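You operate a simulated robot arm through the tools that you are given. There is no shell and no other tool.

Carry out the task below with a simulated two-armed robot. There is one attempt and no reset: what you move stays moved.

TASK
Check the blue finished cap's height. Over 45 mm goes in the rework bin, else back in its well.
Fine: swing the gauge arm aside again.

The check looks at the end state, three seconds after you hand in, the way a careful person would. Anything else that was tipped, shoved, dropped, spilled or broken makes it a failure. A push-on lid holds only when it is set on centred and level and pressed home; a screw cap is set on level and turned clockwise until tight.

THE ROBOT
Two 7-joint arms with fingered hands on one trunk that stands fixed in place. Base frame: the origin is at the foot of the trunk, x ahead of it, y to its left, z up; the work surface is at about z = 0.86. Units: m, degrees, N and s.
The left shoulder is at [0.06, 0.126, 1.255], the right one opposite. With the tool pointing down near the work surface each hand reaches from about 0.1 to 0.7 m from the base axis, measured 20 degrees to its own side. Payload 2.5 kg a hand.
The TCP of each hand is the grasp point between the finger pads, 0.03 m short of the fingertips. In the tool frame z runs along the fingers and y along their closing line. Largest opening 0.104 m; the body of the gripper starts 0.035 m behind the TCP. The gripper is a hand of 5 fingers: y runs from the thumb to the fingers, the wrist lies at [-0.015, -0.104, -0.178] in the tool frame, and closing takes about 1.5 s.
Orientation is that of the tool frame in the base frame, as [roll, pitch, yaw] about the fixed x, y, z axes, in that order (R = Rz(yaw) Ry(pitch) Rx(roll)). With the fingers straight down and the wrist toward the robot, the tool's x, y and z point along [0, 1, 0], [1, 0, 0] and [0, 0, -1] of the base frame.

THE INTERFACE
- The arms move only by the tool drive_tool. It takes "left_plan", "right_plan" or both (then of equal length, played together; a hand with none holds still); each is a list of rows, each a list of 6 numbers: the shift along the base's x, y, z in m, then the turn, a rotation vector about the base's x, y, z in degrees. In form: [[x, y, z, ax, ay, az], ...]. A call has 1 to 20 rows; each row is the pose to reach, as a shift and turn from the pose commanded when the call began. "left_gripper" and "right_gripper" are, for a hand that has rows, the opening, from 0 (shut) to 1 (fully open), set as the call begins (left out, the last holds). Each row takes 0.2 s and may step no farther than 0.05 m and 8.6 degrees from the row before; otherwise, or with a gripper value out of range, the whole call is refused. A pose out of reach is approached as far as the arm can. The call stops where the force on the tool passes 40 N (or 10 N more than at its start, if that is more) or the arm is blocked; 0.2 s more then pass. Each finger travels about 0.153 m/s and halts on what it meets, pressing with about 24 N; the grip force reading is that of the motor and also rises with nothing between the fingers. The clock runs only during rows and for 0.2 s after the last one: add rows that repeat a pose to give the fingers time. The reply holds the time, the measured pose of the TCP, the force on the tool along the base axes, the opening and the grip force, in the units named above and with some noise, with the torque about the TCP (base axes, N m) and any sound that the robot's microphone picked up, and new pictures: "pictures" is both (left out), scene, wrist or none (wrist: the cameras of the hands that moved).
- Cameras (640 x 400 px; columns grow to the right, rows downward): "scene" is now at [0.1128, 0.0421, 1.4502]; the picture's right is [0.49, -0.87, 0.00], its down [-0.58, -0.33, -0.75] and it looks along [0.65, 0.37, -0.67] (base axes); focal length 345 px, centre (320, 200). "left" rides on the left gripper at [-0.08, -0.078, -0.141] in its tool frame; the picture's right is [-0.78, -0.30, 0.56], its down [0.53, -0.78, 0.33] and it looks along [0.33, 0.56, 0.76] (tool axes); focal length 247 px, centre (320, 200). "right" rides on the right gripper at [0.08, -0.078, -0.141] in its tool frame; the picture's right is [-0.78, 0.30, -0.56], its down [-0.54, -0.78, 0.33] and it looks along [-0.33, 0.56, 0.76] (tool axes); focal length 247 px, centre (320, 200). There is no depth. A picture from a camera that has moved, and an enlarged one, comes with that camera's place and axes in the base frame and with its lens.
- raise_lower(by): slides the trunk up (or, below 0, down) by that many m; the arms and the scene camera ride with it, the base frame stays. It gives what a move gives, with no picture.
- grasp_type(shape, hand): the hand has 5 fingers and takes this shape, open, in about a second: jaw (thumb against the fingers, like two jaws); tri (thumb and two fingers); tip (a fingertip pinch); poke (one finger out to press); point (the index stretched); flat (the hand flat); cup (the hand cupped); fist (a fist). The gripper value then closes the fingers along that shape, each until it touches; the sizes above hold for jaw. It gives what a move gives, with no picture.
- head_to(pan, tilt): turns the head with the scene camera to pan (to the left, within 86 degrees either way) and tilt (down, from -29 to 69), counted from straight ahead of the robot. It gives what a move gives, and a new picture of the scene camera.
- inspect(camera, box): a new picture of the part [left, top, right, bottom] of that camera's present view, enlarged. It takes no simulated time.
- job_done(): hands the job in; it is judged then, once.

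Nothing tells you positions but the pictures and the camera data. Unless the task says otherwise, let go and move clear before handing in.

The tools are called after "Call:" as name(argument=value, ...) on one line, values as JSON. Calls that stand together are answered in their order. drive_tool: Moves the arms, as the interface text tells. Its arguments: {"type":"object","properties":{"left_plan":{"type":"array"},"left_gripper":{"type":"number"},"right_plan":{"type":"array"},"right_gripper":{"type":"number"},"pictures":{"type":"string","enum":["both","scene","wrist","none"]}},"required":[]} The other tools are called the same way: raise_lower (by) slides the trunk up or down; grasp_type (shape, hand) gives the hand a shape; head_to (pan, tilt) turns the head that bears the scene camera; inspect (camera, box) takes an enlarged picture of a part of a camera's view; job_done () hands the job in.

At the start:

```text
t: 0.0
left_position: [0.314, 0.4188, 1.1881]
left_orientation: [-180.0, 0.0, 89.9]
left_ft_force: [0.4, 0.3, 0.5]
left_moment: [0.01, 0.03, 0.03]
left_width: 0.1034
left_gripper_force: 0.1
left_shape: jaw
right_position: [0.4383, 0.0612, 1.2194]
right_orientation: [179.9, 0.0, 89.9]
right_ft_force: [-0.5, 0.5, -0.1]
right_moment: [-0.01, 0.01, -0.03]
right_width: 0.1036
right_gripper_force: 0.1
right_shape: jaw
trunk travel left (down, up): [-0.65, 0.29]
head pan, tilt: [29.6, 41.8]
```

scene: 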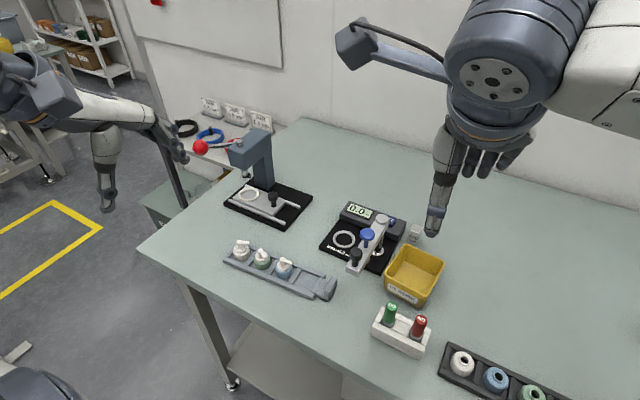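
right: 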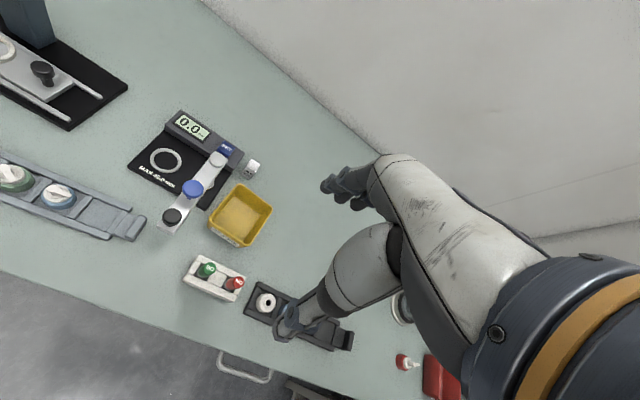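
left: 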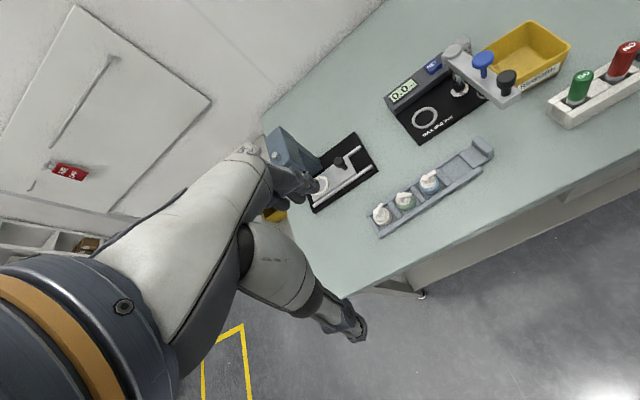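

I see a bench with a press (left), a height gauge with a swing arm, a yellow bin, a rack with white/green/blue caps near the left, another rack with white/blue/green items at right, and green/red stamps or pens. I'll look closer at each part before moving anything.

Call:
inspect(camera="scene", box=[310, 190, 450, 310])

Call:
inspect(camera="scene", box=[210, 220, 350, 310])

Call:
inspect(camera="scene", box=[360, 290, 600, 400])

Call:
inspect(camera="left", box=[360, 20, 600, 160])

Call:
inspect(camera="right", box=[110, 90, 290, 250])

```text
3.33 times, centred on (380, 250) of scene
camera zoom: at [0.1128, 0.0421, 1.4502], right [0.49, -0.87, 0.0], down [-0.58, -0.33, -0.75], along [0.65, 0.37, -0.67], focal length 1149 px, centre (120, 33)
```

zoom: 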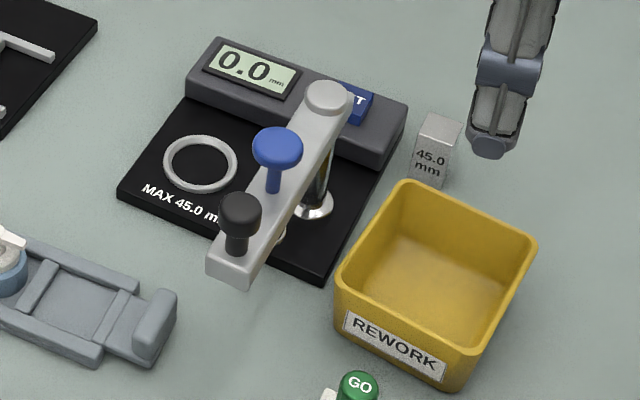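

```text
4.44 times, centred on (280, 265) of scene
camera zoom: at [0.1128, 0.0421, 1.4502], right [0.49, -0.87, 0.0], down [-0.58, -0.33, -0.75], along [0.65, 0.37, -0.67], focal length 1532 px, centre (498, -89)
```

zoom: 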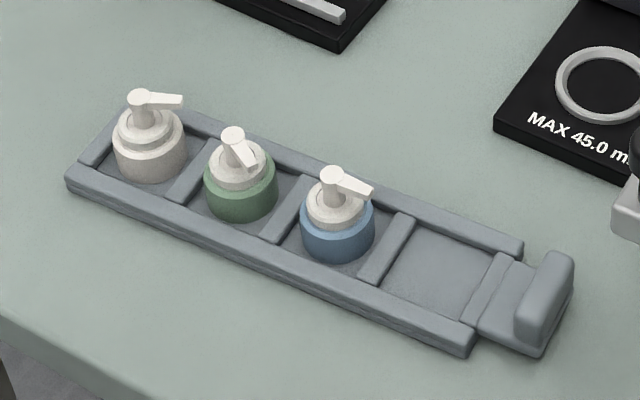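

```text
2.67 times, centred on (480, 345) of scene
camera zoom: at [0.1128, 0.0421, 1.4502], right [0.49, -0.87, 0.0], down [-0.58, -0.33, -0.75], along [0.65, 0.37, -0.67], focal length 919 px, centre (-107, -187)
```

zoom: 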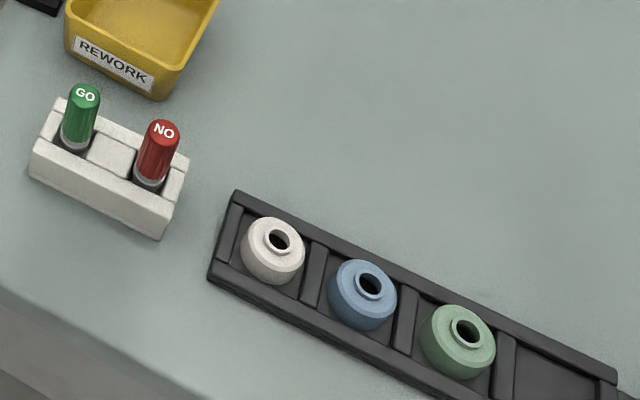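

```text
2.67 times, centred on (480, 90) of left
camera zoom: at [0.2358, 0.3374, 1.3283], right [-0.3, -0.78, -0.56], down [-0.78, 0.54, -0.33], along [0.56, 0.33, -0.76], focal length 659 px, centre (-107, 493)
```

zoom: 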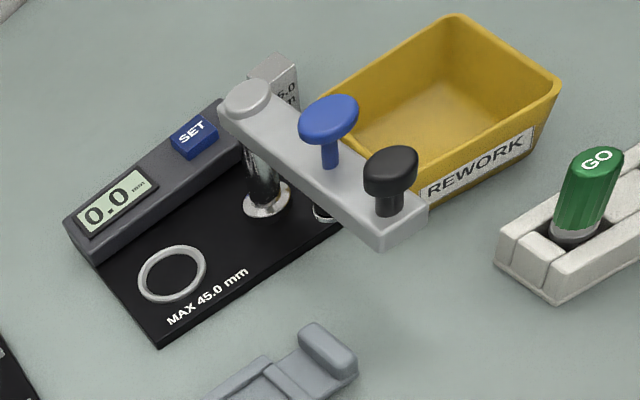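

```text
2.50 times, centred on (200, 170) of right
camera zoom: at [0.3624, 0.1435, 1.3608], right [0.3, -0.78, 0.56], down [-0.78, -0.53, -0.33], along [0.56, -0.33, -0.76], focal length 617 px, centre (620, 275)
```

zoom: 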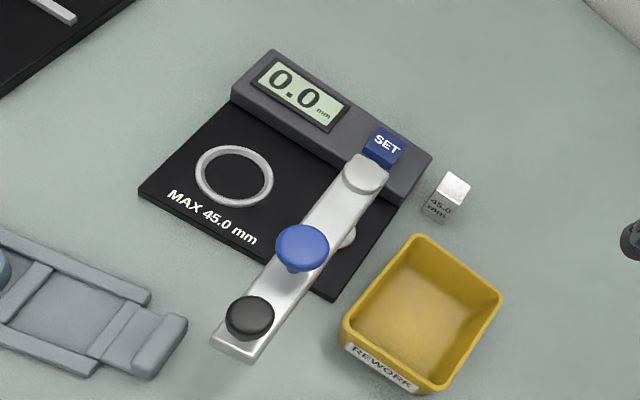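

The gauge has a swing arm (black knob at its end, blue plunger) pointing toward the robot, with the measuring ring on its left. The finished caps with spouts sit in the gray rack, blue third from left. I'll look at the hand shape and the other details next.

Call:
inspect(camera="scene", box=[400, 110, 560, 250])

Call:
inspect(camera="scene", box=[60, 80, 220, 220])

Call:
inspect(camera="left", box=[360, 130, 500, 250])

Call:
inspect(camera="scene", box=[190, 90, 330, 240])

Call:
inspect(camera="left", box=[200, 120, 400, 260])

```text
2.86 times, centred on (480, 180) of scene
camera zoom: at [0.1128, 0.0421, 1.4502], right [0.49, -0.87, 0.0], down [-0.58, -0.33, -0.75], along [0.65, 0.37, -0.67], focal length 985 px, centre (-137, 257)
```

zoom: 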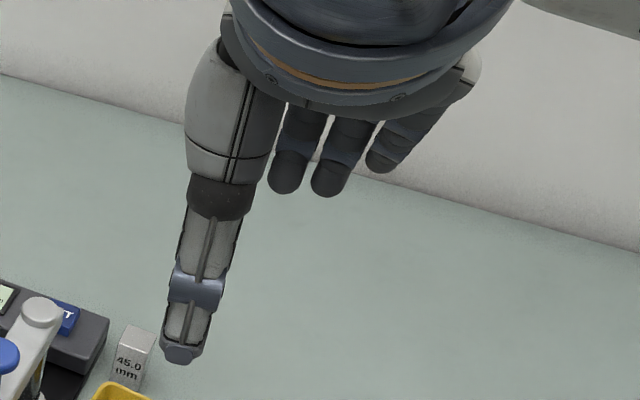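

```text
2.86 times, centred on (140, 150) of scene
camera zoom: at [0.1128, 0.0421, 1.4502], right [0.49, -0.87, 0.0], down [-0.58, -0.33, -0.75], along [0.65, 0.37, -0.67], focal length 985 px, centre (834, 343)
```

zoom: 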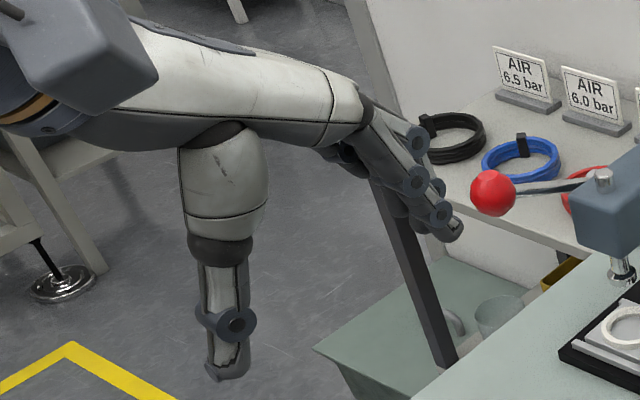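

```text
3.33 times, centred on (430, 190) of left
camera zoom: at [0.2358, 0.3374, 1.3283], right [-0.3, -0.78, -0.56], down [-0.78, 0.54, -0.33], along [0.56, 0.33, -0.76], focal length 823 px, centre (-47, 233)
```

zoom: 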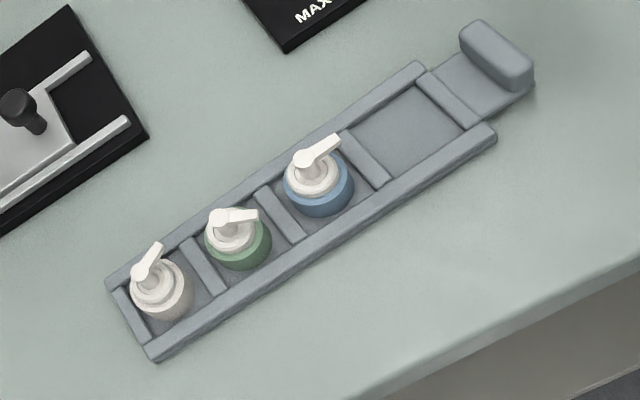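

```text
2.67 times, centred on (260, 165) of scene
camera zoom: at [0.1128, 0.0421, 1.4502], right [0.49, -0.87, 0.0], down [-0.58, -0.33, -0.75], along [0.65, 0.37, -0.67], focal length 919 px, centre (480, 293)
```

zoom: 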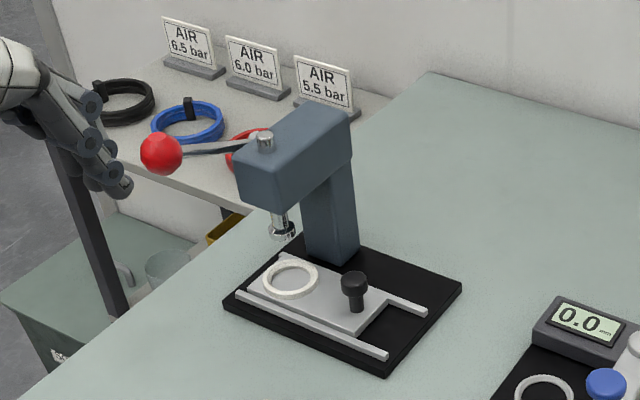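

```text
2.86 times, centred on (300, 190) of left
camera zoom: at [0.2358, 0.3374, 1.3283], right [-0.3, -0.78, -0.56], down [-0.78, 0.54, -0.33], along [0.56, 0.33, -0.76], focal length 706 px, centre (377, 229)
```

zoom: 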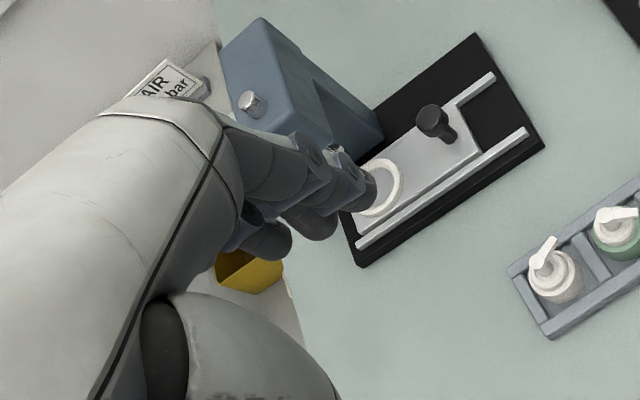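

The left hand in jaw shape has four fingers against a thumb, which could touch the neighbouring caps. I'll try the "tri" shape on the left hand in free space and see how it looks.

Call:
grasp_type(shape="tri", hand="left")

Call:
inspect(camera="left", box=[120, 80, 440, 360])

Call:
inspect(camera="scene", box=[60, 80, 220, 220])

```text
t: 0.9
left_position: [0.3121, 0.4186, 1.1874]
left_orientation: [179.9, 0.0, 90.0]
left_ft_force: [0.9, 0.5, -0.3]
left_moment: [-0.01, -0.02, 0.0]
left_width: 0.1037
left_gripper_force: 0.1
left_shape: tri
right_position: [0.4398, 0.0612, 1.2195]
right_orientation: [180.0, 0.0, 89.9]
right_ft_force: [-0.5, 0.0, 0.1]
right_moment: [0.02, -0.02, -0.01]
right_width: 0.1036
right_gripper_force: 0.1
right_shape: jaw
trunk travel left (down, up): [-0.65, 0.29]
head pan, tilt: [29.6, 41.8]
```

```text
1.43 times, centred on (280, 220) of left
camera zoom: at [0.2358, 0.3374, 1.3283], right [-0.3, -0.78, -0.56], down [-0.78, 0.54, -0.33], along [0.56, 0.33, -0.76], focal length 353 px, centre (377, 171)
```

zoom: 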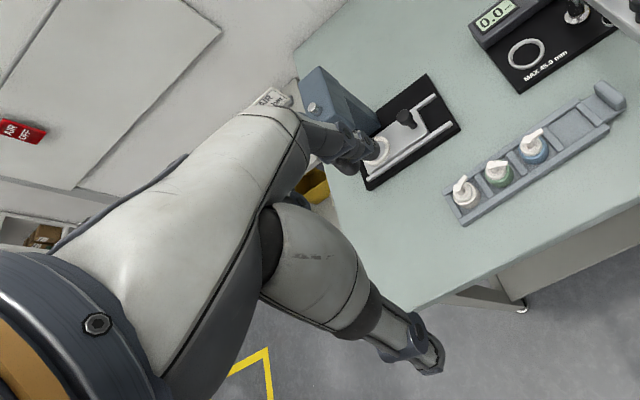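

```text
2.86 times, centred on (140, 150) of scene
camera zoom: at [0.1128, 0.0421, 1.4502], right [0.49, -0.87, 0.0], down [-0.58, -0.33, -0.75], along [0.65, 0.37, -0.67], focal length 985 px, centre (834, 343)
```

zoom: 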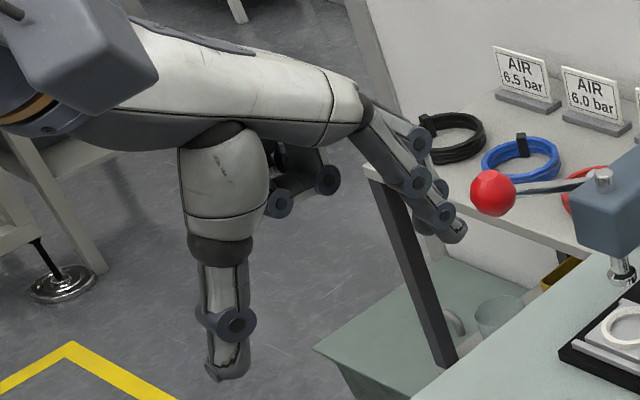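

In "tri" the ring and little fingers curl away from the neighbour side, which suits picking the blue cap. I take the blue cap to be at about (0.443, 0.312), top near z 0.92, and I'll move the left hand above it for a close look.

Call:
drive_tool(left_plan=[[0.022, -0.018, -0.02, 0, 0, 0], [0.044, -0.036, -0.04, 0, 0, 1], [0.066, -0.054, -0.06, 0, 0, 2], [0.088, -0.072, -0.08, 0, 0, 3], [0.11, -0.09, -0.1, 0, 0, 4], [0.131, -0.107, -0.12, 0, 0, 4.8], [0.131, -0.107, -0.12, 0, 0, 4.8]], left_gripper=0.7, pictures="both")

```text
t: 2.5
left_position: [0.4443, 0.3114, 1.0685]
left_orientation: [179.9, -0.1, 94.8]
left_ft_force: [0.1, 0.5, -0.5]
left_moment: [0.02, -0.03, 0.02]
left_width: 0.0728
left_gripper_force: 0.1
left_shape: tri
right_position: [0.4381, 0.0614, 1.2202]
right_orientation: [-180.0, -0.1, 89.9]
right_ft_force: [0.2, 0.5, -0.7]
right_moment: [0.01, -0.02, 0.01]
right_width: 0.1039
right_gripper_force: 0.1
right_shape: jaw
trunk travel left (down, up): [-0.65, 0.29]
head pan, tilt: [29.6, 41.8]
camera scene: at [0.1124, 0.0422, 1.4503], right [0.49, -0.87, 0.0], down [-0.58, -0.33, -0.75], along [0.65, 0.37, -0.67], focal length 345 px, centre (320, 200)
camera left: at [0.3735, 0.2237, 1.2081], right [-0.23, -0.8, -0.56], down [-0.82, 0.47, -0.33], along [0.53, 0.38, -0.76], focal length 247 px, centre (320, 200)
```

scene: 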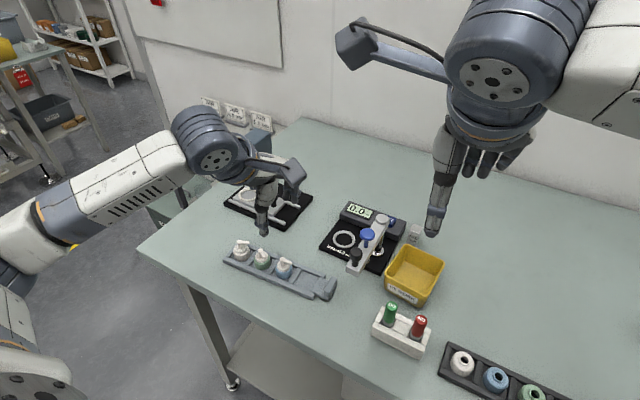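
left: 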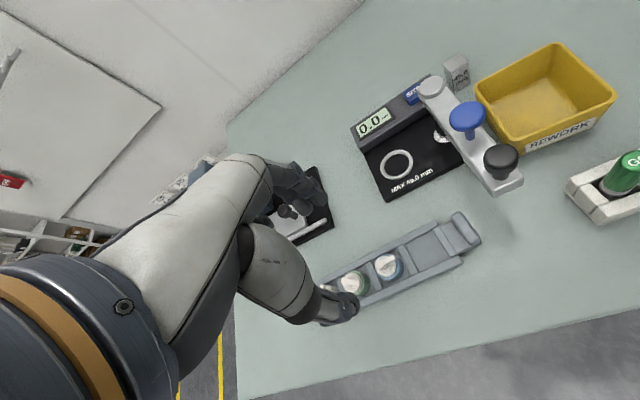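

The hand is now above the tray. I'll zoom in on both views to refine cap and gauge positions.

Call:
inspect(camera="left", box=[240, 150, 500, 340])

Call:
inspect(camera="left", box=[340, 50, 540, 210])

Call:
inspect(camera="scene", box=[210, 160, 350, 310])

```text
2.11 times, centred on (370, 245) of left
camera zoom: at [0.3735, 0.2237, 1.2081], right [-0.23, -0.8, -0.56], down [-0.82, 0.47, -0.33], along [0.53, 0.38, -0.76], focal length 520 px, centre (215, 105)
```

zoom: 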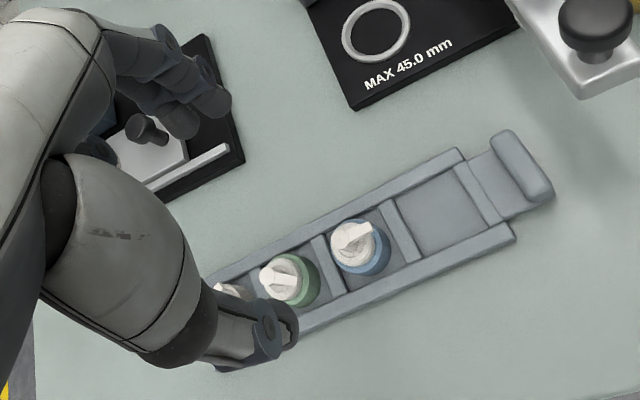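

```text
2.50 times, centred on (440, 130) of left
camera zoom: at [0.3735, 0.2237, 1.2081], right [-0.23, -0.8, -0.56], down [-0.82, 0.47, -0.33], along [0.53, 0.38, -0.76], focal length 617 px, centre (20, 375)
```

zoom: 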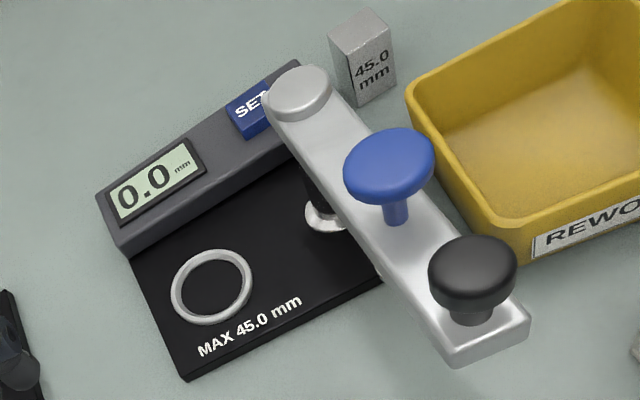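

```text
2.67 times, centred on (280, 235) of scene
camera zoom: at [0.1124, 0.0422, 1.4503], right [0.49, -0.87, 0.0], down [-0.58, -0.33, -0.75], along [0.65, 0.37, -0.67], focal length 919 px, centre (427, 107)
```

zoom: 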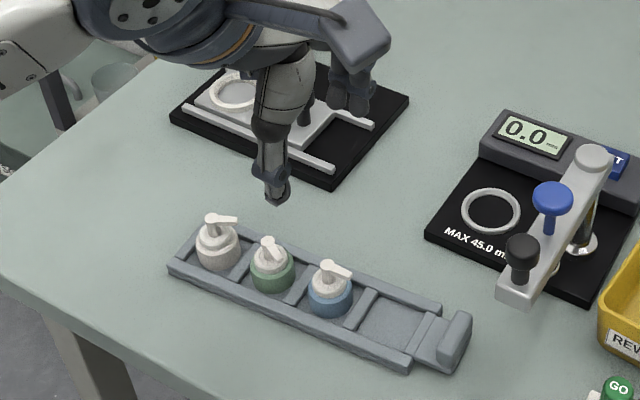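

The hand is centred over the blue cap to within a couple of mm. I'll lower to about TCP z 0.935, fingertips just above the rails, and look again.

Call:
drive_tool(left_plan=[[0, 0.001, -0.035, 0, 0, 0], [0, 0.001, -0.07, 0, 0, 0], [0, 0.001, -0.1, 0, 0, 0], [0, 0.001, -0.12, 0, 0, 0], [0, 0.001, -0.1335, 0, 0, 0], [0, 0.001, -0.1335, 0, 0, 0]], left_gripper=0.6, pictures="both")

Call:
inspect(camera="scene", box=[210, 190, 350, 310])

Call:
inspect(camera="left", box=[240, 150, 440, 340])

Call:
inspect(camera="right", box=[0, 60, 200, 260])

```text
t: 3.9
left_position: [0.4429, 0.3139, 0.9344]
left_orientation: [179.9, 0.0, 94.7]
left_ft_force: [0.1, -0.2, 0.3]
left_moment: [0.02, -0.02, 0.03]
left_width: 0.0629
left_gripper_force: 0.2
left_shape: tri
right_position: [0.4377, 0.0615, 1.2187]
right_orientation: [179.9, 0.0, 89.9]
right_ft_force: [-0.3, 1.1, -0.2]
right_moment: [0.01, 0.0, -0.02]
right_width: 0.1036
right_gripper_force: 0.1
right_shape: jaw
trunk travel left (down, up): [-0.65, 0.29]
head pan, tilt: [29.6, 41.8]
camera scene: at [0.1127, 0.0421, 1.4502], right [0.49, -0.87, 0.0], down [-0.58, -0.33, -0.75], along [0.65, 0.37, -0.67], focal length 345 px, centre (320, 200)
camera left: at [0.3741, 0.2255, 1.0747], right [-0.23, -0.8, -0.56], down [-0.82, 0.47, -0.33], along [0.53, 0.38, -0.76], focal length 247 px, centre (320, 200)
```

scene: 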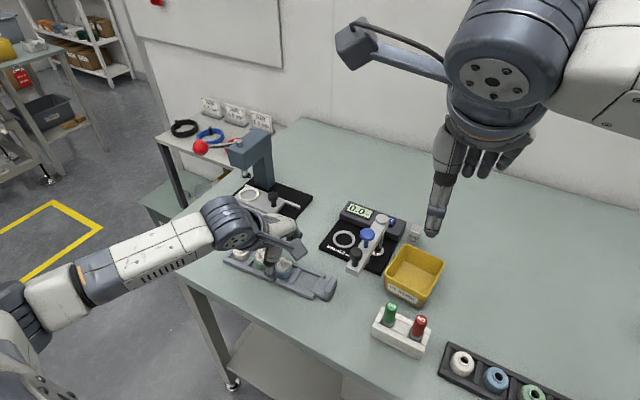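
left: 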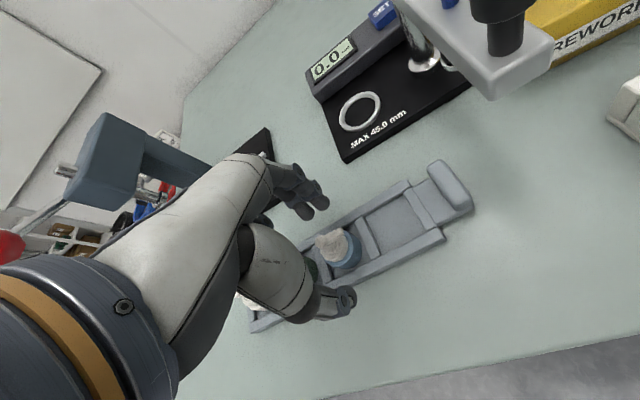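

```text
3.33 times, centred on (280, 250) of scene
camera zoom: at [0.1127, 0.0421, 1.4502], right [0.49, -0.87, 0.0], down [-0.58, -0.33, -0.75], along [0.65, 0.37, -0.67], focal length 1149 px, centre (453, 33)
```

zoom: 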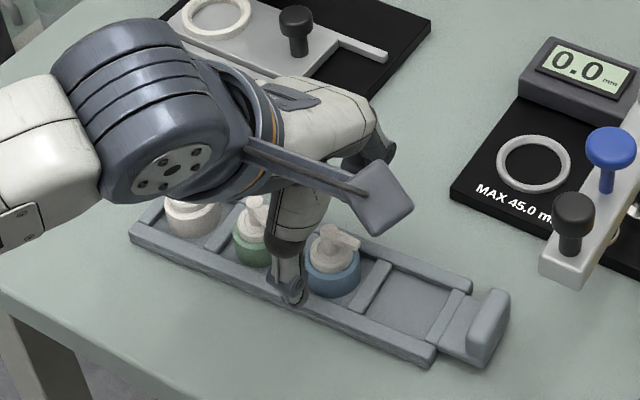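

```text
2.11 times, centred on (340, 245) of left
camera zoom: at [0.3741, 0.2255, 1.0747], right [-0.23, -0.8, -0.56], down [-0.82, 0.47, -0.33], along [0.53, 0.38, -0.76], focal length 520 px, centre (278, 105)
```

zoom: 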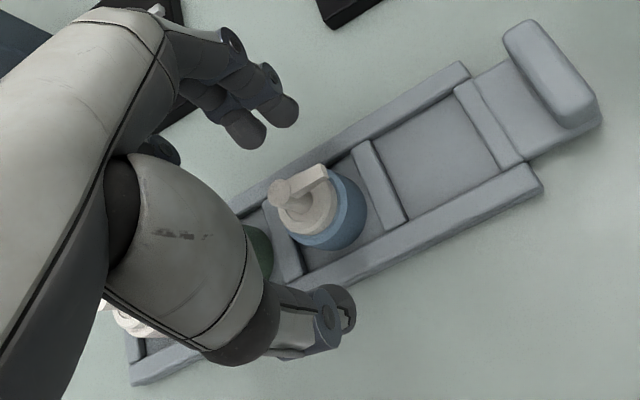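

```text
2.00 times, centred on (100, 160) of right
camera zoom: at [0.3624, 0.1435, 1.3608], right [0.3, -0.78, 0.56], down [-0.78, -0.53, -0.33], along [0.56, -0.33, -0.76], focal length 494 px, centre (760, 280)
```

zoom: 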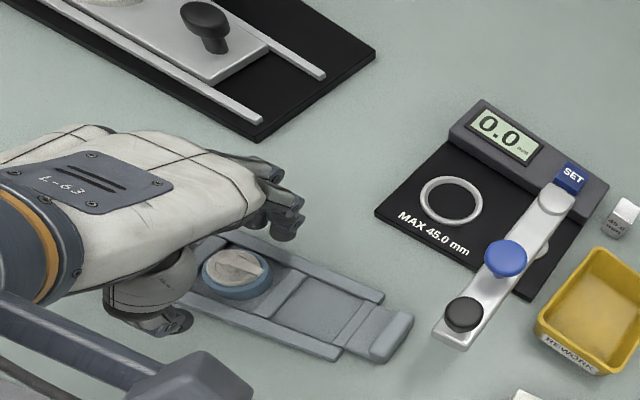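

The cap and TCP line up at about (0.443, 0.313). I'll lower another 22 mm with force watch, so the tips are just above the rails.

Call:
drive_tool(left_plan=[[0, -0.0005, -0.008, 0, 0, 0], [0, -0.0005, -0.016, 0, 0, 0], [0, -0.0005, -0.022, 0, 0, 0], [0, -0.0005, -0.022, 0, 0, 0]], left_gripper=0.6, pictures="none")

Call:
inspect(camera="scene", box=[240, 220, 340, 310])

Call:
inspect(camera="left", box=[240, 150, 440, 340])

```text
t: 4.9
left_position: [0.4444, 0.3122, 0.9118]
left_orientation: [-180.0, -0.1, 94.8]
left_ft_force: [-0.4, 0.2, -0.5]
left_moment: [0.02, 0.01, -0.03]
left_width: 0.0629
left_gripper_force: 0.0
left_shape: tri
right_position: [0.4384, 0.0612, 1.2197]
right_orientation: [180.0, 0.0, 89.9]
right_ft_force: [-0.1, -0.5, 0.4]
right_moment: [0.01, 0.02, 0.04]
right_width: 0.1035
right_gripper_force: 0.1
right_shape: jaw
trunk travel left (down, up): [-0.65, 0.29]
head pan, tilt: [29.6, 41.8]
```

```text
4.44 times, centred on (290, 265) of scene
camera zoom: at [0.1128, 0.0421, 1.4502], right [0.49, -0.87, 0.0], down [-0.58, -0.33, -0.75], along [0.65, 0.37, -0.67], focal length 1532 px, centre (453, -89)
```

zoom: 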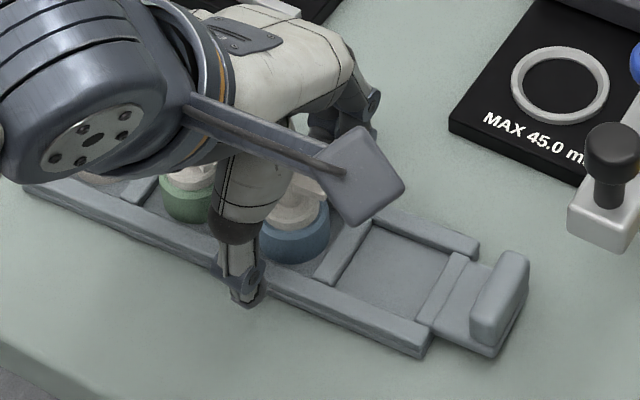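

```text
2.11 times, centred on (340, 245) of left
camera zoom: at [0.3742, 0.2249, 1.0529], right [-0.23, -0.8, -0.56], down [-0.82, 0.47, -0.33], along [0.53, 0.38, -0.76], focal length 520 px, centre (278, 105)
```

zoom: 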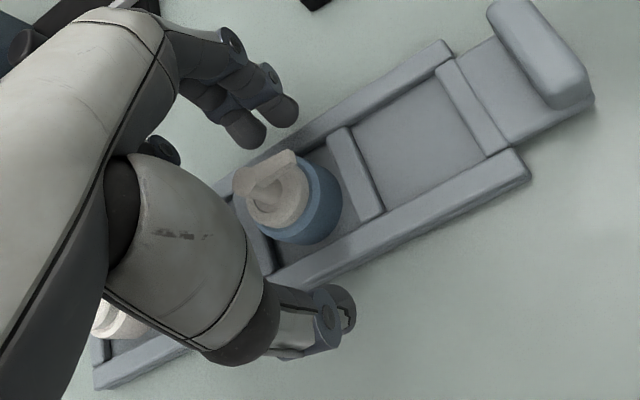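

No contact so far; fingers straddle the cap. I'll close part-way to 0.42 and check the clearance over the rails.

Call:
drive_tool(left_plan=[[0, 0, 0, 0, 0, 0], [0, 0, 0, 0, 0, 0], [0, 0, 0, 0, 0, 0]], left_gripper=0.43, pictures="none")

Call:
inspect(camera="left", box=[240, 150, 440, 340])

Call:
inspect(camera="scene", box=[240, 220, 340, 310])

```text
t: 5.7
left_position: [0.4453, 0.3118, 0.9126]
left_orientation: [-179.9, 0.0, 94.7]
left_ft_force: [-0.2, 0.2, -1.3]
left_moment: [-0.01, -0.01, 0.0]
left_width: 0.0453
left_gripper_force: 0.1
left_shape: tri
right_position: [0.4387, 0.0615, 1.2191]
right_orientation: [-180.0, 0.0, 89.8]
right_ft_force: [-0.6, -0.4, 1.0]
right_moment: [0.0, 0.01, -0.02]
right_width: 0.1038
right_gripper_force: 0.1
right_shape: jaw
trunk travel left (down, up): [-0.65, 0.29]
head pan, tilt: [29.6, 41.8]
```

```text
2.11 times, centred on (340, 245) of left
camera zoom: at [0.3742, 0.2249, 1.0531], right [-0.23, -0.8, -0.56], down [-0.82, 0.47, -0.33], along [0.53, 0.38, -0.76], focal length 520 px, centre (278, 105)
```

zoom: 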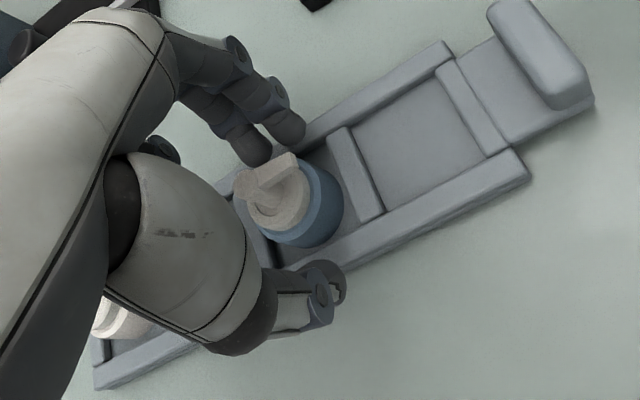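

```text
4.44 times, centred on (290, 265) of scene
camera zoom: at [0.1128, 0.0421, 1.4502], right [0.49, -0.87, 0.0], down [-0.58, -0.33, -0.75], along [0.65, 0.37, -0.67], focal length 1532 px, centre (453, -89)
```

zoom: 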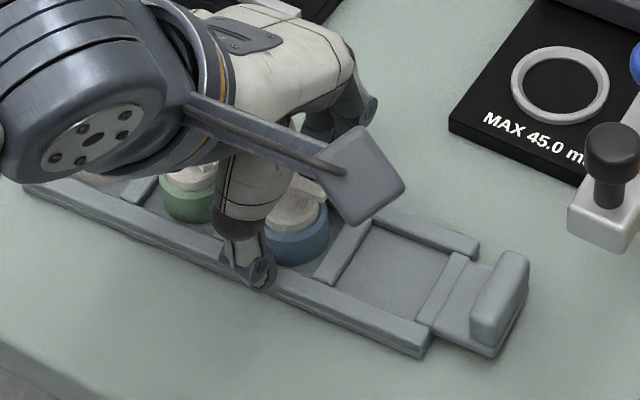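

Fingers are approaching the cap evenly. I'll close to grip now.

Call:
drive_tool(left_plan=[[0, 0, 0, 0, 0, 0], [0, 0, 0, 0, 0, 0], [0, 0, 0, 0, 0, 0], [0, 0, 0, 0, 0, 0]], left_gripper=0.25, pictures="none")

Call:
inspect(camera="left", box=[240, 150, 440, 340])

Call:
inspect(camera="scene", box=[240, 220, 340, 310])

```text
t: 6.7
left_position: [0.4458, 0.3125, 0.913]
left_orientation: [179.9, 0.0, 94.7]
left_ft_force: [0.8, -0.1, -0.3]
left_moment: [0.06, -0.05, -0.03]
left_width: 0.0267
left_gripper_force: 0.0
left_shape: tri
right_position: [0.4375, 0.063, 1.2207]
right_orientation: [179.9, -0.1, 89.9]
right_ft_force: [-0.2, -0.4, -0.5]
right_moment: [0.01, -0.01, 0.01]
right_width: 0.104
right_gripper_force: 0.0
right_shape: jaw
trunk travel left (down, up): [-0.65, 0.29]
head pan, tilt: [29.6, 41.8]
```

```text
2.11 times, centred on (340, 245) of left
camera zoom: at [0.3743, 0.2249, 1.0531], right [-0.23, -0.8, -0.56], down [-0.82, 0.47, -0.33], along [0.53, 0.38, -0.76], focal length 520 px, centre (278, 105)
```

zoom: 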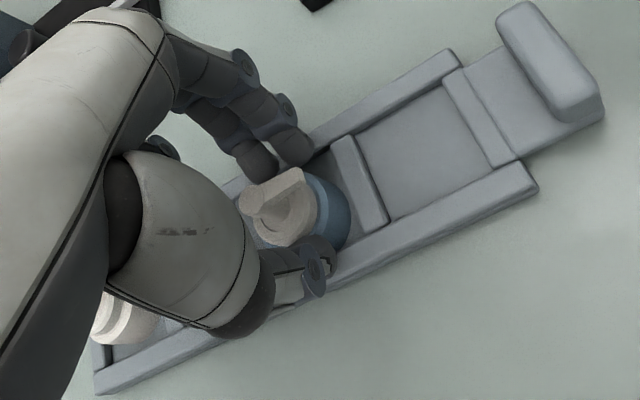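

```text
4.44 times, centred on (290, 265) of scene
camera zoom: at [0.1128, 0.0421, 1.4502], right [0.49, -0.87, 0.0], down [-0.58, -0.33, -0.75], along [0.65, 0.37, -0.67], focal length 1532 px, centre (453, -89)
```

zoom: 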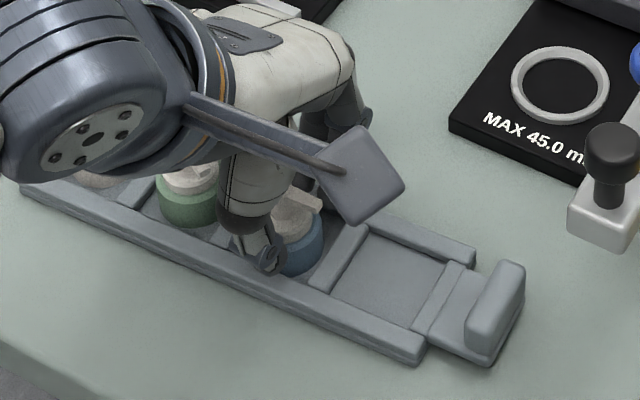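

The fingers met the cap lightly on the far side (it shifted a few mm with the tray) and there is no grip yet. I'll look closer at contact height before closing further.

Call:
inspect(camera="left", box=[290, 190, 370, 260])

Call:
inspect(camera="left", box=[360, 140, 450, 240])

Call:
inspect(camera="scene", box=[280, 240, 345, 305])

Call:
inspect(camera="right", box=[40, 150, 160, 250])

```text
5.71 times, centred on (330, 225) of left
camera zoom: at [0.3743, 0.2249, 1.0531], right [-0.23, -0.8, -0.56], down [-0.82, 0.47, -0.33], along [0.53, 0.38, -0.76], focal length 1411 px, centre (263, 57)
```

zoom: 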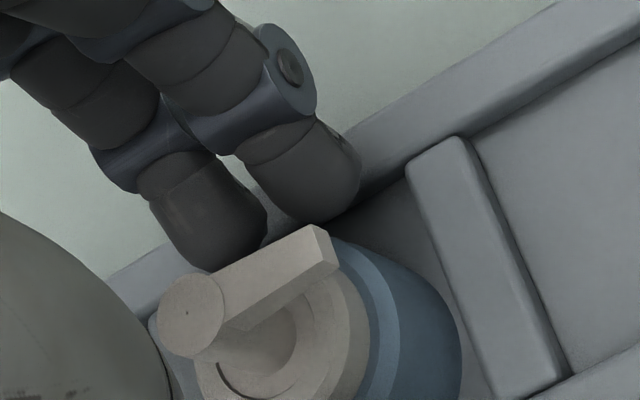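

```text
4.00 times, centred on (405, 190) of left
camera zoom: at [0.3743, 0.2249, 1.0531], right [-0.23, -0.8, -0.56], down [-0.82, 0.47, -0.33], along [0.53, 0.38, -0.76], focal length 988 px, centre (-20, 240)
```

zoom: 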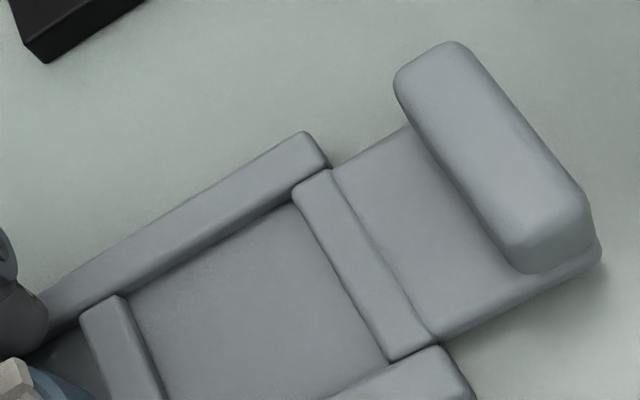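

```text
6.15 times, centred on (312, 272) of scene
camera zoom: at [0.1128, 0.0421, 1.4502], right [0.49, -0.87, 0.0], down [-0.58, -0.33, -0.75], along [0.65, 0.37, -0.67], focal length 2121 px, centre (366, -246)
```

zoom: 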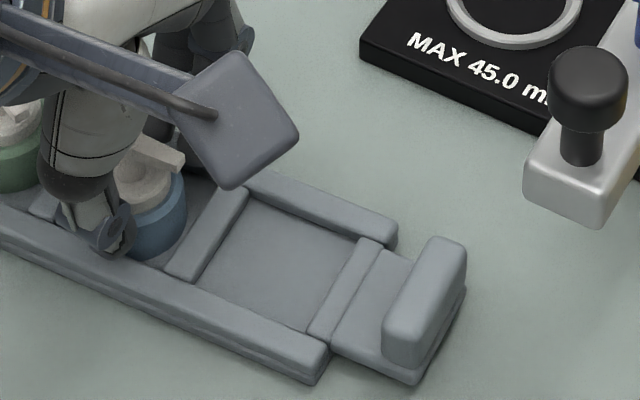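

```text
4.00 times, centred on (100, 200) of right
camera zoom: at [0.3625, 0.1435, 1.3608], right [0.3, -0.78, 0.56], down [-0.78, -0.53, -0.33], along [0.56, -0.33, -0.76], focal length 988 px, centre (1200, 200)
```

zoom: 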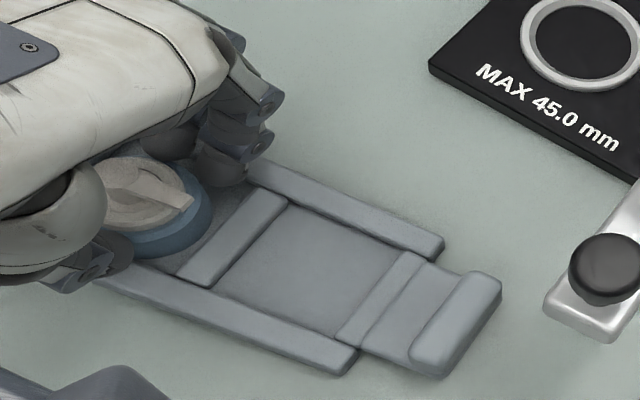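

Fingers and thumb are both practically at the cap's sides, tips at about z 0.883. I'll close a bit further and watch the grip force.

Call:
drive_tool(left_plan=[[0, 0, 0, 0, 0, 0], [0, 0, 0, 0, 0, 0], [0, 0, 0, 0, 0, 0]], left_gripper=0.18, pictures="none")

Call:
inspect(camera="left", box=[240, 150, 440, 340])

Call:
inspect(camera="scene", box=[240, 220, 340, 310])

```text
t: 7.5
left_position: [0.4452, 0.3125, 0.9135]
left_orientation: [179.8, 0.0, 94.7]
left_ft_force: [-0.4, 0.0, 7.6]
left_moment: [0.03, -0.05, -0.02]
left_width: 0.021
left_gripper_force: 10.0
left_shape: tri
right_position: [0.4387, 0.0609, 1.22]
right_orientation: [180.0, 0.1, 89.8]
right_ft_force: [-0.5, -0.1, -0.8]
right_moment: [-0.03, 0.0, 0.0]
right_width: 0.1035
right_gripper_force: 0.0
right_shape: jaw
trunk travel left (down, up): [-0.65, 0.29]
head pan, tilt: [29.6, 41.8]
```

```text
2.11 times, centred on (340, 245) of left
camera zoom: at [0.374, 0.2246, 1.054], right [-0.23, -0.8, -0.56], down [-0.82, 0.47, -0.33], along [0.53, 0.38, -0.76], focal length 520 px, centre (278, 105)
```

zoom: 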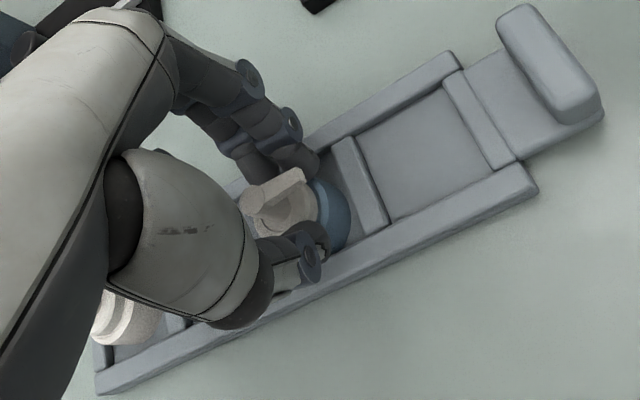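

```text
4.44 times, centred on (290, 265) of scene
camera zoom: at [0.1121, 0.0416, 1.4503], right [0.49, -0.87, 0.0], down [-0.58, -0.33, -0.75], along [0.65, 0.37, -0.67], focal length 1532 px, centre (453, -89)
```

zoom: 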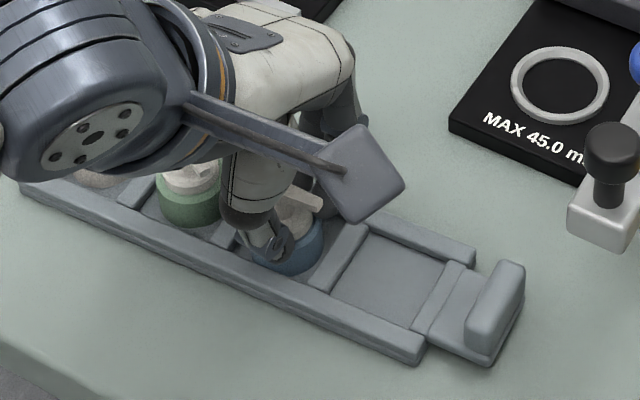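

The fingertips have settled on the blue shoulder and grip the white collar above it (21 mm, 10 N). I'll ease up 2 mm and tighten the grip before a small test lift.

Call:
drive_tool(left_plan=[[0, 0, 0.002, 0, 0, 0], [0, 0, 0.002, 0, 0, 0], [0, 0, 0.002, 0, 0, 0], [0, 0, 0.002, 0, 0, 0]], left_gripper=0.08, pictures="none")

Call:
inspect(camera="left", box=[280, 180, 380, 270])

Call:
inspect(camera="scene", box=[240, 220, 340, 310])

```text
t: 8.5
left_position: [0.4446, 0.311, 0.9153]
left_orientation: [180.0, 0.0, 94.7]
left_ft_force: [1.5, -0.3, 2.4]
left_moment: [-0.04, -0.1, -0.02]
left_width: 0.0207
left_gripper_force: 9.9
left_shape: tri
right_position: [0.4398, 0.0615, 1.2187]
right_orientation: [-180.0, 0.0, 89.9]
right_ft_force: [-0.2, -0.1, -0.7]
right_moment: [0.02, 0.01, 0.01]
right_width: 0.1035
right_gripper_force: 0.0
right_shape: jaw
trunk travel left (down, up): [-0.65, 0.29]
head pan, tilt: [29.6, 41.8]
```

```text
4.44 times, centred on (330, 225) of left
camera zoom: at [0.374, 0.2248, 1.0548], right [-0.23, -0.8, -0.56], down [-0.82, 0.47, -0.33], along [0.53, 0.38, -0.76], focal length 1098 px, centre (276, 89)
```

zoom: 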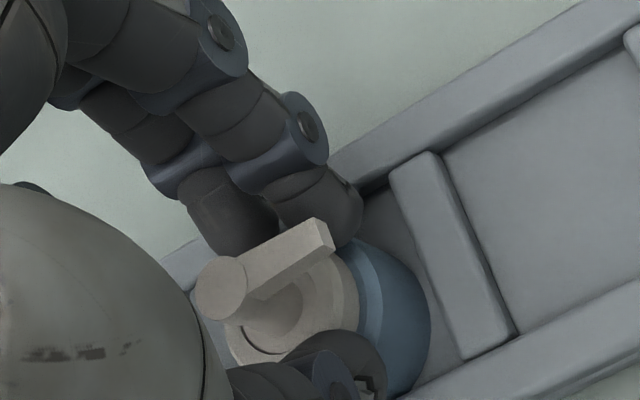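

```text
4.44 times, centred on (290, 265) of scene
camera zoom: at [0.1127, 0.042, 1.4502], right [0.49, -0.87, 0.0], down [-0.58, -0.33, -0.75], along [0.65, 0.37, -0.67], focal length 1532 px, centre (453, -89)
```

zoom: 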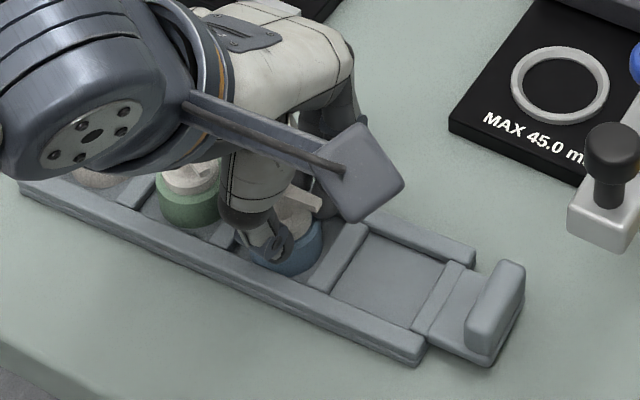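

Grip is holding at 20.7 mm. Now a small test lift of 12 mm.

Call:
drive_tool(left_plan=[[0, 0, 0.004, 0, 0, 0], [0, 0, 0.008, 0, 0, 0], [0, 0, 0.012, 0, 0, 0], [0, 0, 0.012, 0, 0, 0]], left_gripper=0.05, pictures="none")

Call:
inspect(camera="left", box=[260, 160, 400, 290])

Call:
inspect(camera="scene", box=[240, 220, 340, 310])

Call:
inspect(camera="right", box=[40, 150, 160, 250])

```text
t: 9.5
left_position: [0.4435, 0.3109, 0.9274]
left_orientation: [-179.9, 0.0, 94.6]
left_ft_force: [0.4, 0.2, -0.2]
left_moment: [0.01, 0.03, 0.0]
left_width: 0.0205
left_gripper_force: 10.1
left_shape: tri
right_position: [0.438, 0.062, 1.2191]
right_orientation: [179.9, 0.0, 89.9]
right_ft_force: [-0.6, 0.4, -0.4]
right_moment: [-0.01, -0.01, 0.0]
right_width: 0.1035
right_gripper_force: 0.0
right_shape: jaw
trunk travel left (down, up): [-0.65, 0.29]
head pan, tilt: [29.6, 41.8]
```

```text
3.08 times, centred on (330, 225) of left
camera zoom: at [0.374, 0.2248, 1.0669], right [-0.23, -0.8, -0.56], down [-0.82, 0.47, -0.33], along [0.53, 0.38, -0.76], focal length 760 px, centre (289, 123)
```

zoom: 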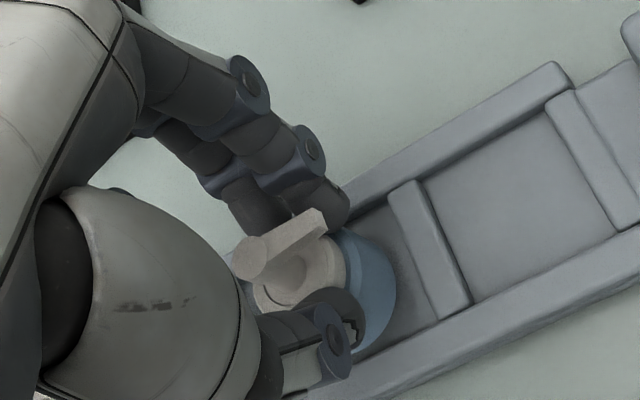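

```text
4.44 times, centred on (290, 265) of scene
camera zoom: at [0.1128, 0.0421, 1.4502], right [0.49, -0.87, 0.0], down [-0.58, -0.33, -0.75], along [0.65, 0.37, -0.67], focal length 1532 px, centre (453, -89)
```

zoom: 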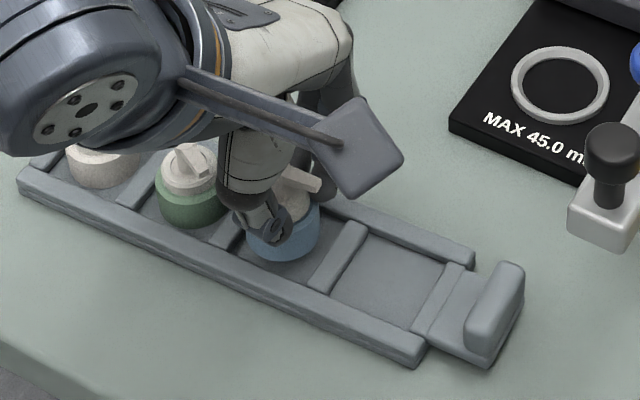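

```text
4.00 times, centred on (100, 200) of right
camera zoom: at [0.3624, 0.1436, 1.3608], right [0.3, -0.78, 0.56], down [-0.78, -0.53, -0.33], along [0.56, -0.33, -0.76], focal length 988 px, centre (1200, 200)
```

zoom: 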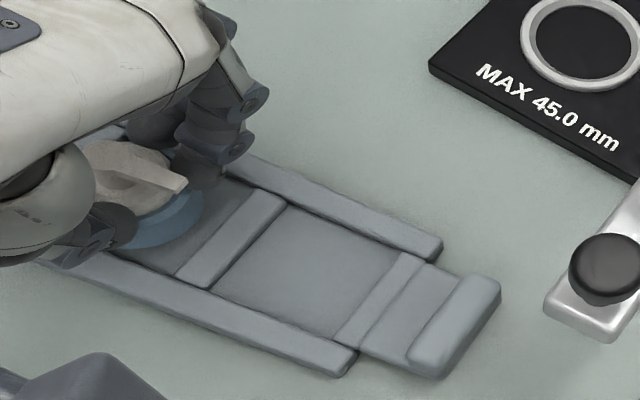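

The cap came up cleanly and level. Next I'll raise to z≈0.99 and carry it over the gauge ring at about (0.59, 0.249), yawing about 20° clockwise so the wrist camera stays off the gauge arm.

Call:
drive_tool(left_plan=[[0, 0, 0.03, 0, 0, 0], [0, 0, 0.063, 0, 0, 0], [0.025, -0.01, 0.068, 0, 0, -4], [0.055, -0.023, 0.068, 0, 0, -8], [0.085, -0.036, 0.068, 0, 0, -12], [0.115, -0.049, 0.068, 0, 0, -16], [0.146, -0.062, 0.068, 0, 0, -20], [0.146, -0.062, 0.068, 0, 0, -20]], left_gripper=0.05, pictures="both")

Call:
inspect(camera="left", box=[240, 150, 420, 290])

Call:
inspect(camera="scene", box=[290, 170, 430, 300])

Call:
inspect(camera="right", box=[80, 60, 260, 220])

```text
t: 11.3
left_position: [0.5895, 0.2491, 0.9946]
left_orientation: [180.0, 0.0, 74.6]
left_ft_force: [-0.2, -0.3, -0.4]
left_moment: [-0.02, -0.01, 0.0]
left_width: 0.0203
left_gripper_force: 9.4
left_shape: tri
right_position: [0.4386, 0.0617, 1.2203]
right_orientation: [-179.9, -0.1, 89.9]
right_ft_force: [0.7, 1.0, -0.6]
right_moment: [0.0, -0.01, -0.02]
right_width: 0.1037
right_gripper_force: 0.2
right_shape: jaw
trunk travel left (down, up): [-0.65, 0.29]
head pan, tilt: [29.6, 41.8]
camera scene: at [0.1126, 0.0423, 1.4502], right [0.49, -0.87, 0.0], down [-0.58, -0.33, -0.75], along [0.65, 0.37, -0.67], focal length 345 px, centre (320, 200)
camera left: at [0.4945, 0.1922, 1.135], right [-0.49, -0.67, -0.56], down [-0.61, 0.72, -0.33], along [0.62, 0.17, -0.76], focal length 247 px, centre (320, 200)
```

scene: 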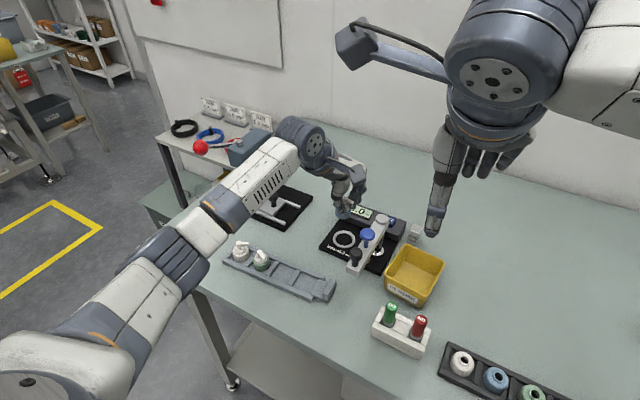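
left: 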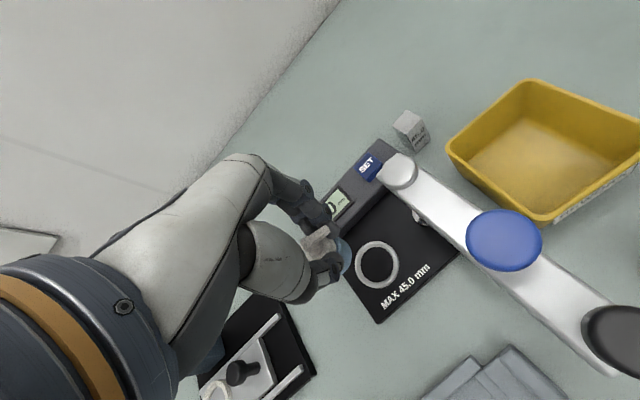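

```text
2.86 times, centred on (330, 220) of left
camera zoom: at [0.4945, 0.1922, 1.135], right [-0.49, -0.67, -0.56], down [-0.61, 0.72, -0.33], along [0.62, 0.17, -0.76], focal length 706 px, centre (291, 143)
```

zoom: 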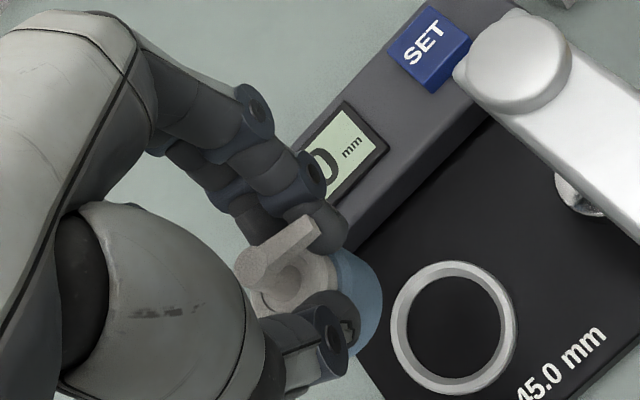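

```text
3.08 times, centred on (360, 235) of scene
camera zoom: at [0.1126, 0.0423, 1.4502], right [0.49, -0.87, 0.0], down [-0.58, -0.33, -0.75], along [0.65, 0.37, -0.67], focal length 1061 px, centre (197, 92)
```

zoom: 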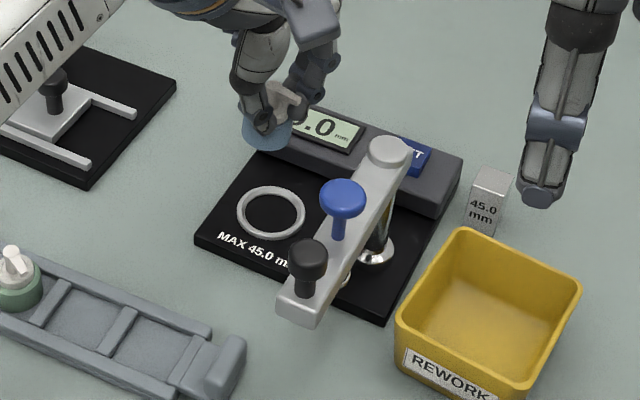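

```text
2.50 times, centred on (170, 140) of right
camera zoom: at [0.3622, 0.1437, 1.3609], right [0.3, -0.78, 0.56], down [-0.78, -0.53, -0.33], along [0.56, -0.33, -0.76], focal length 617 px, centre (695, 350)
```

zoom: 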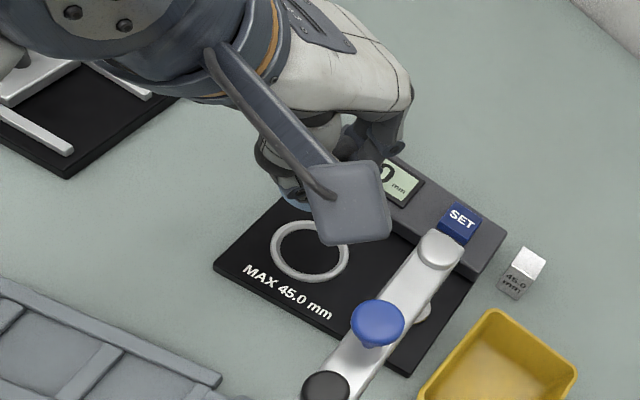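

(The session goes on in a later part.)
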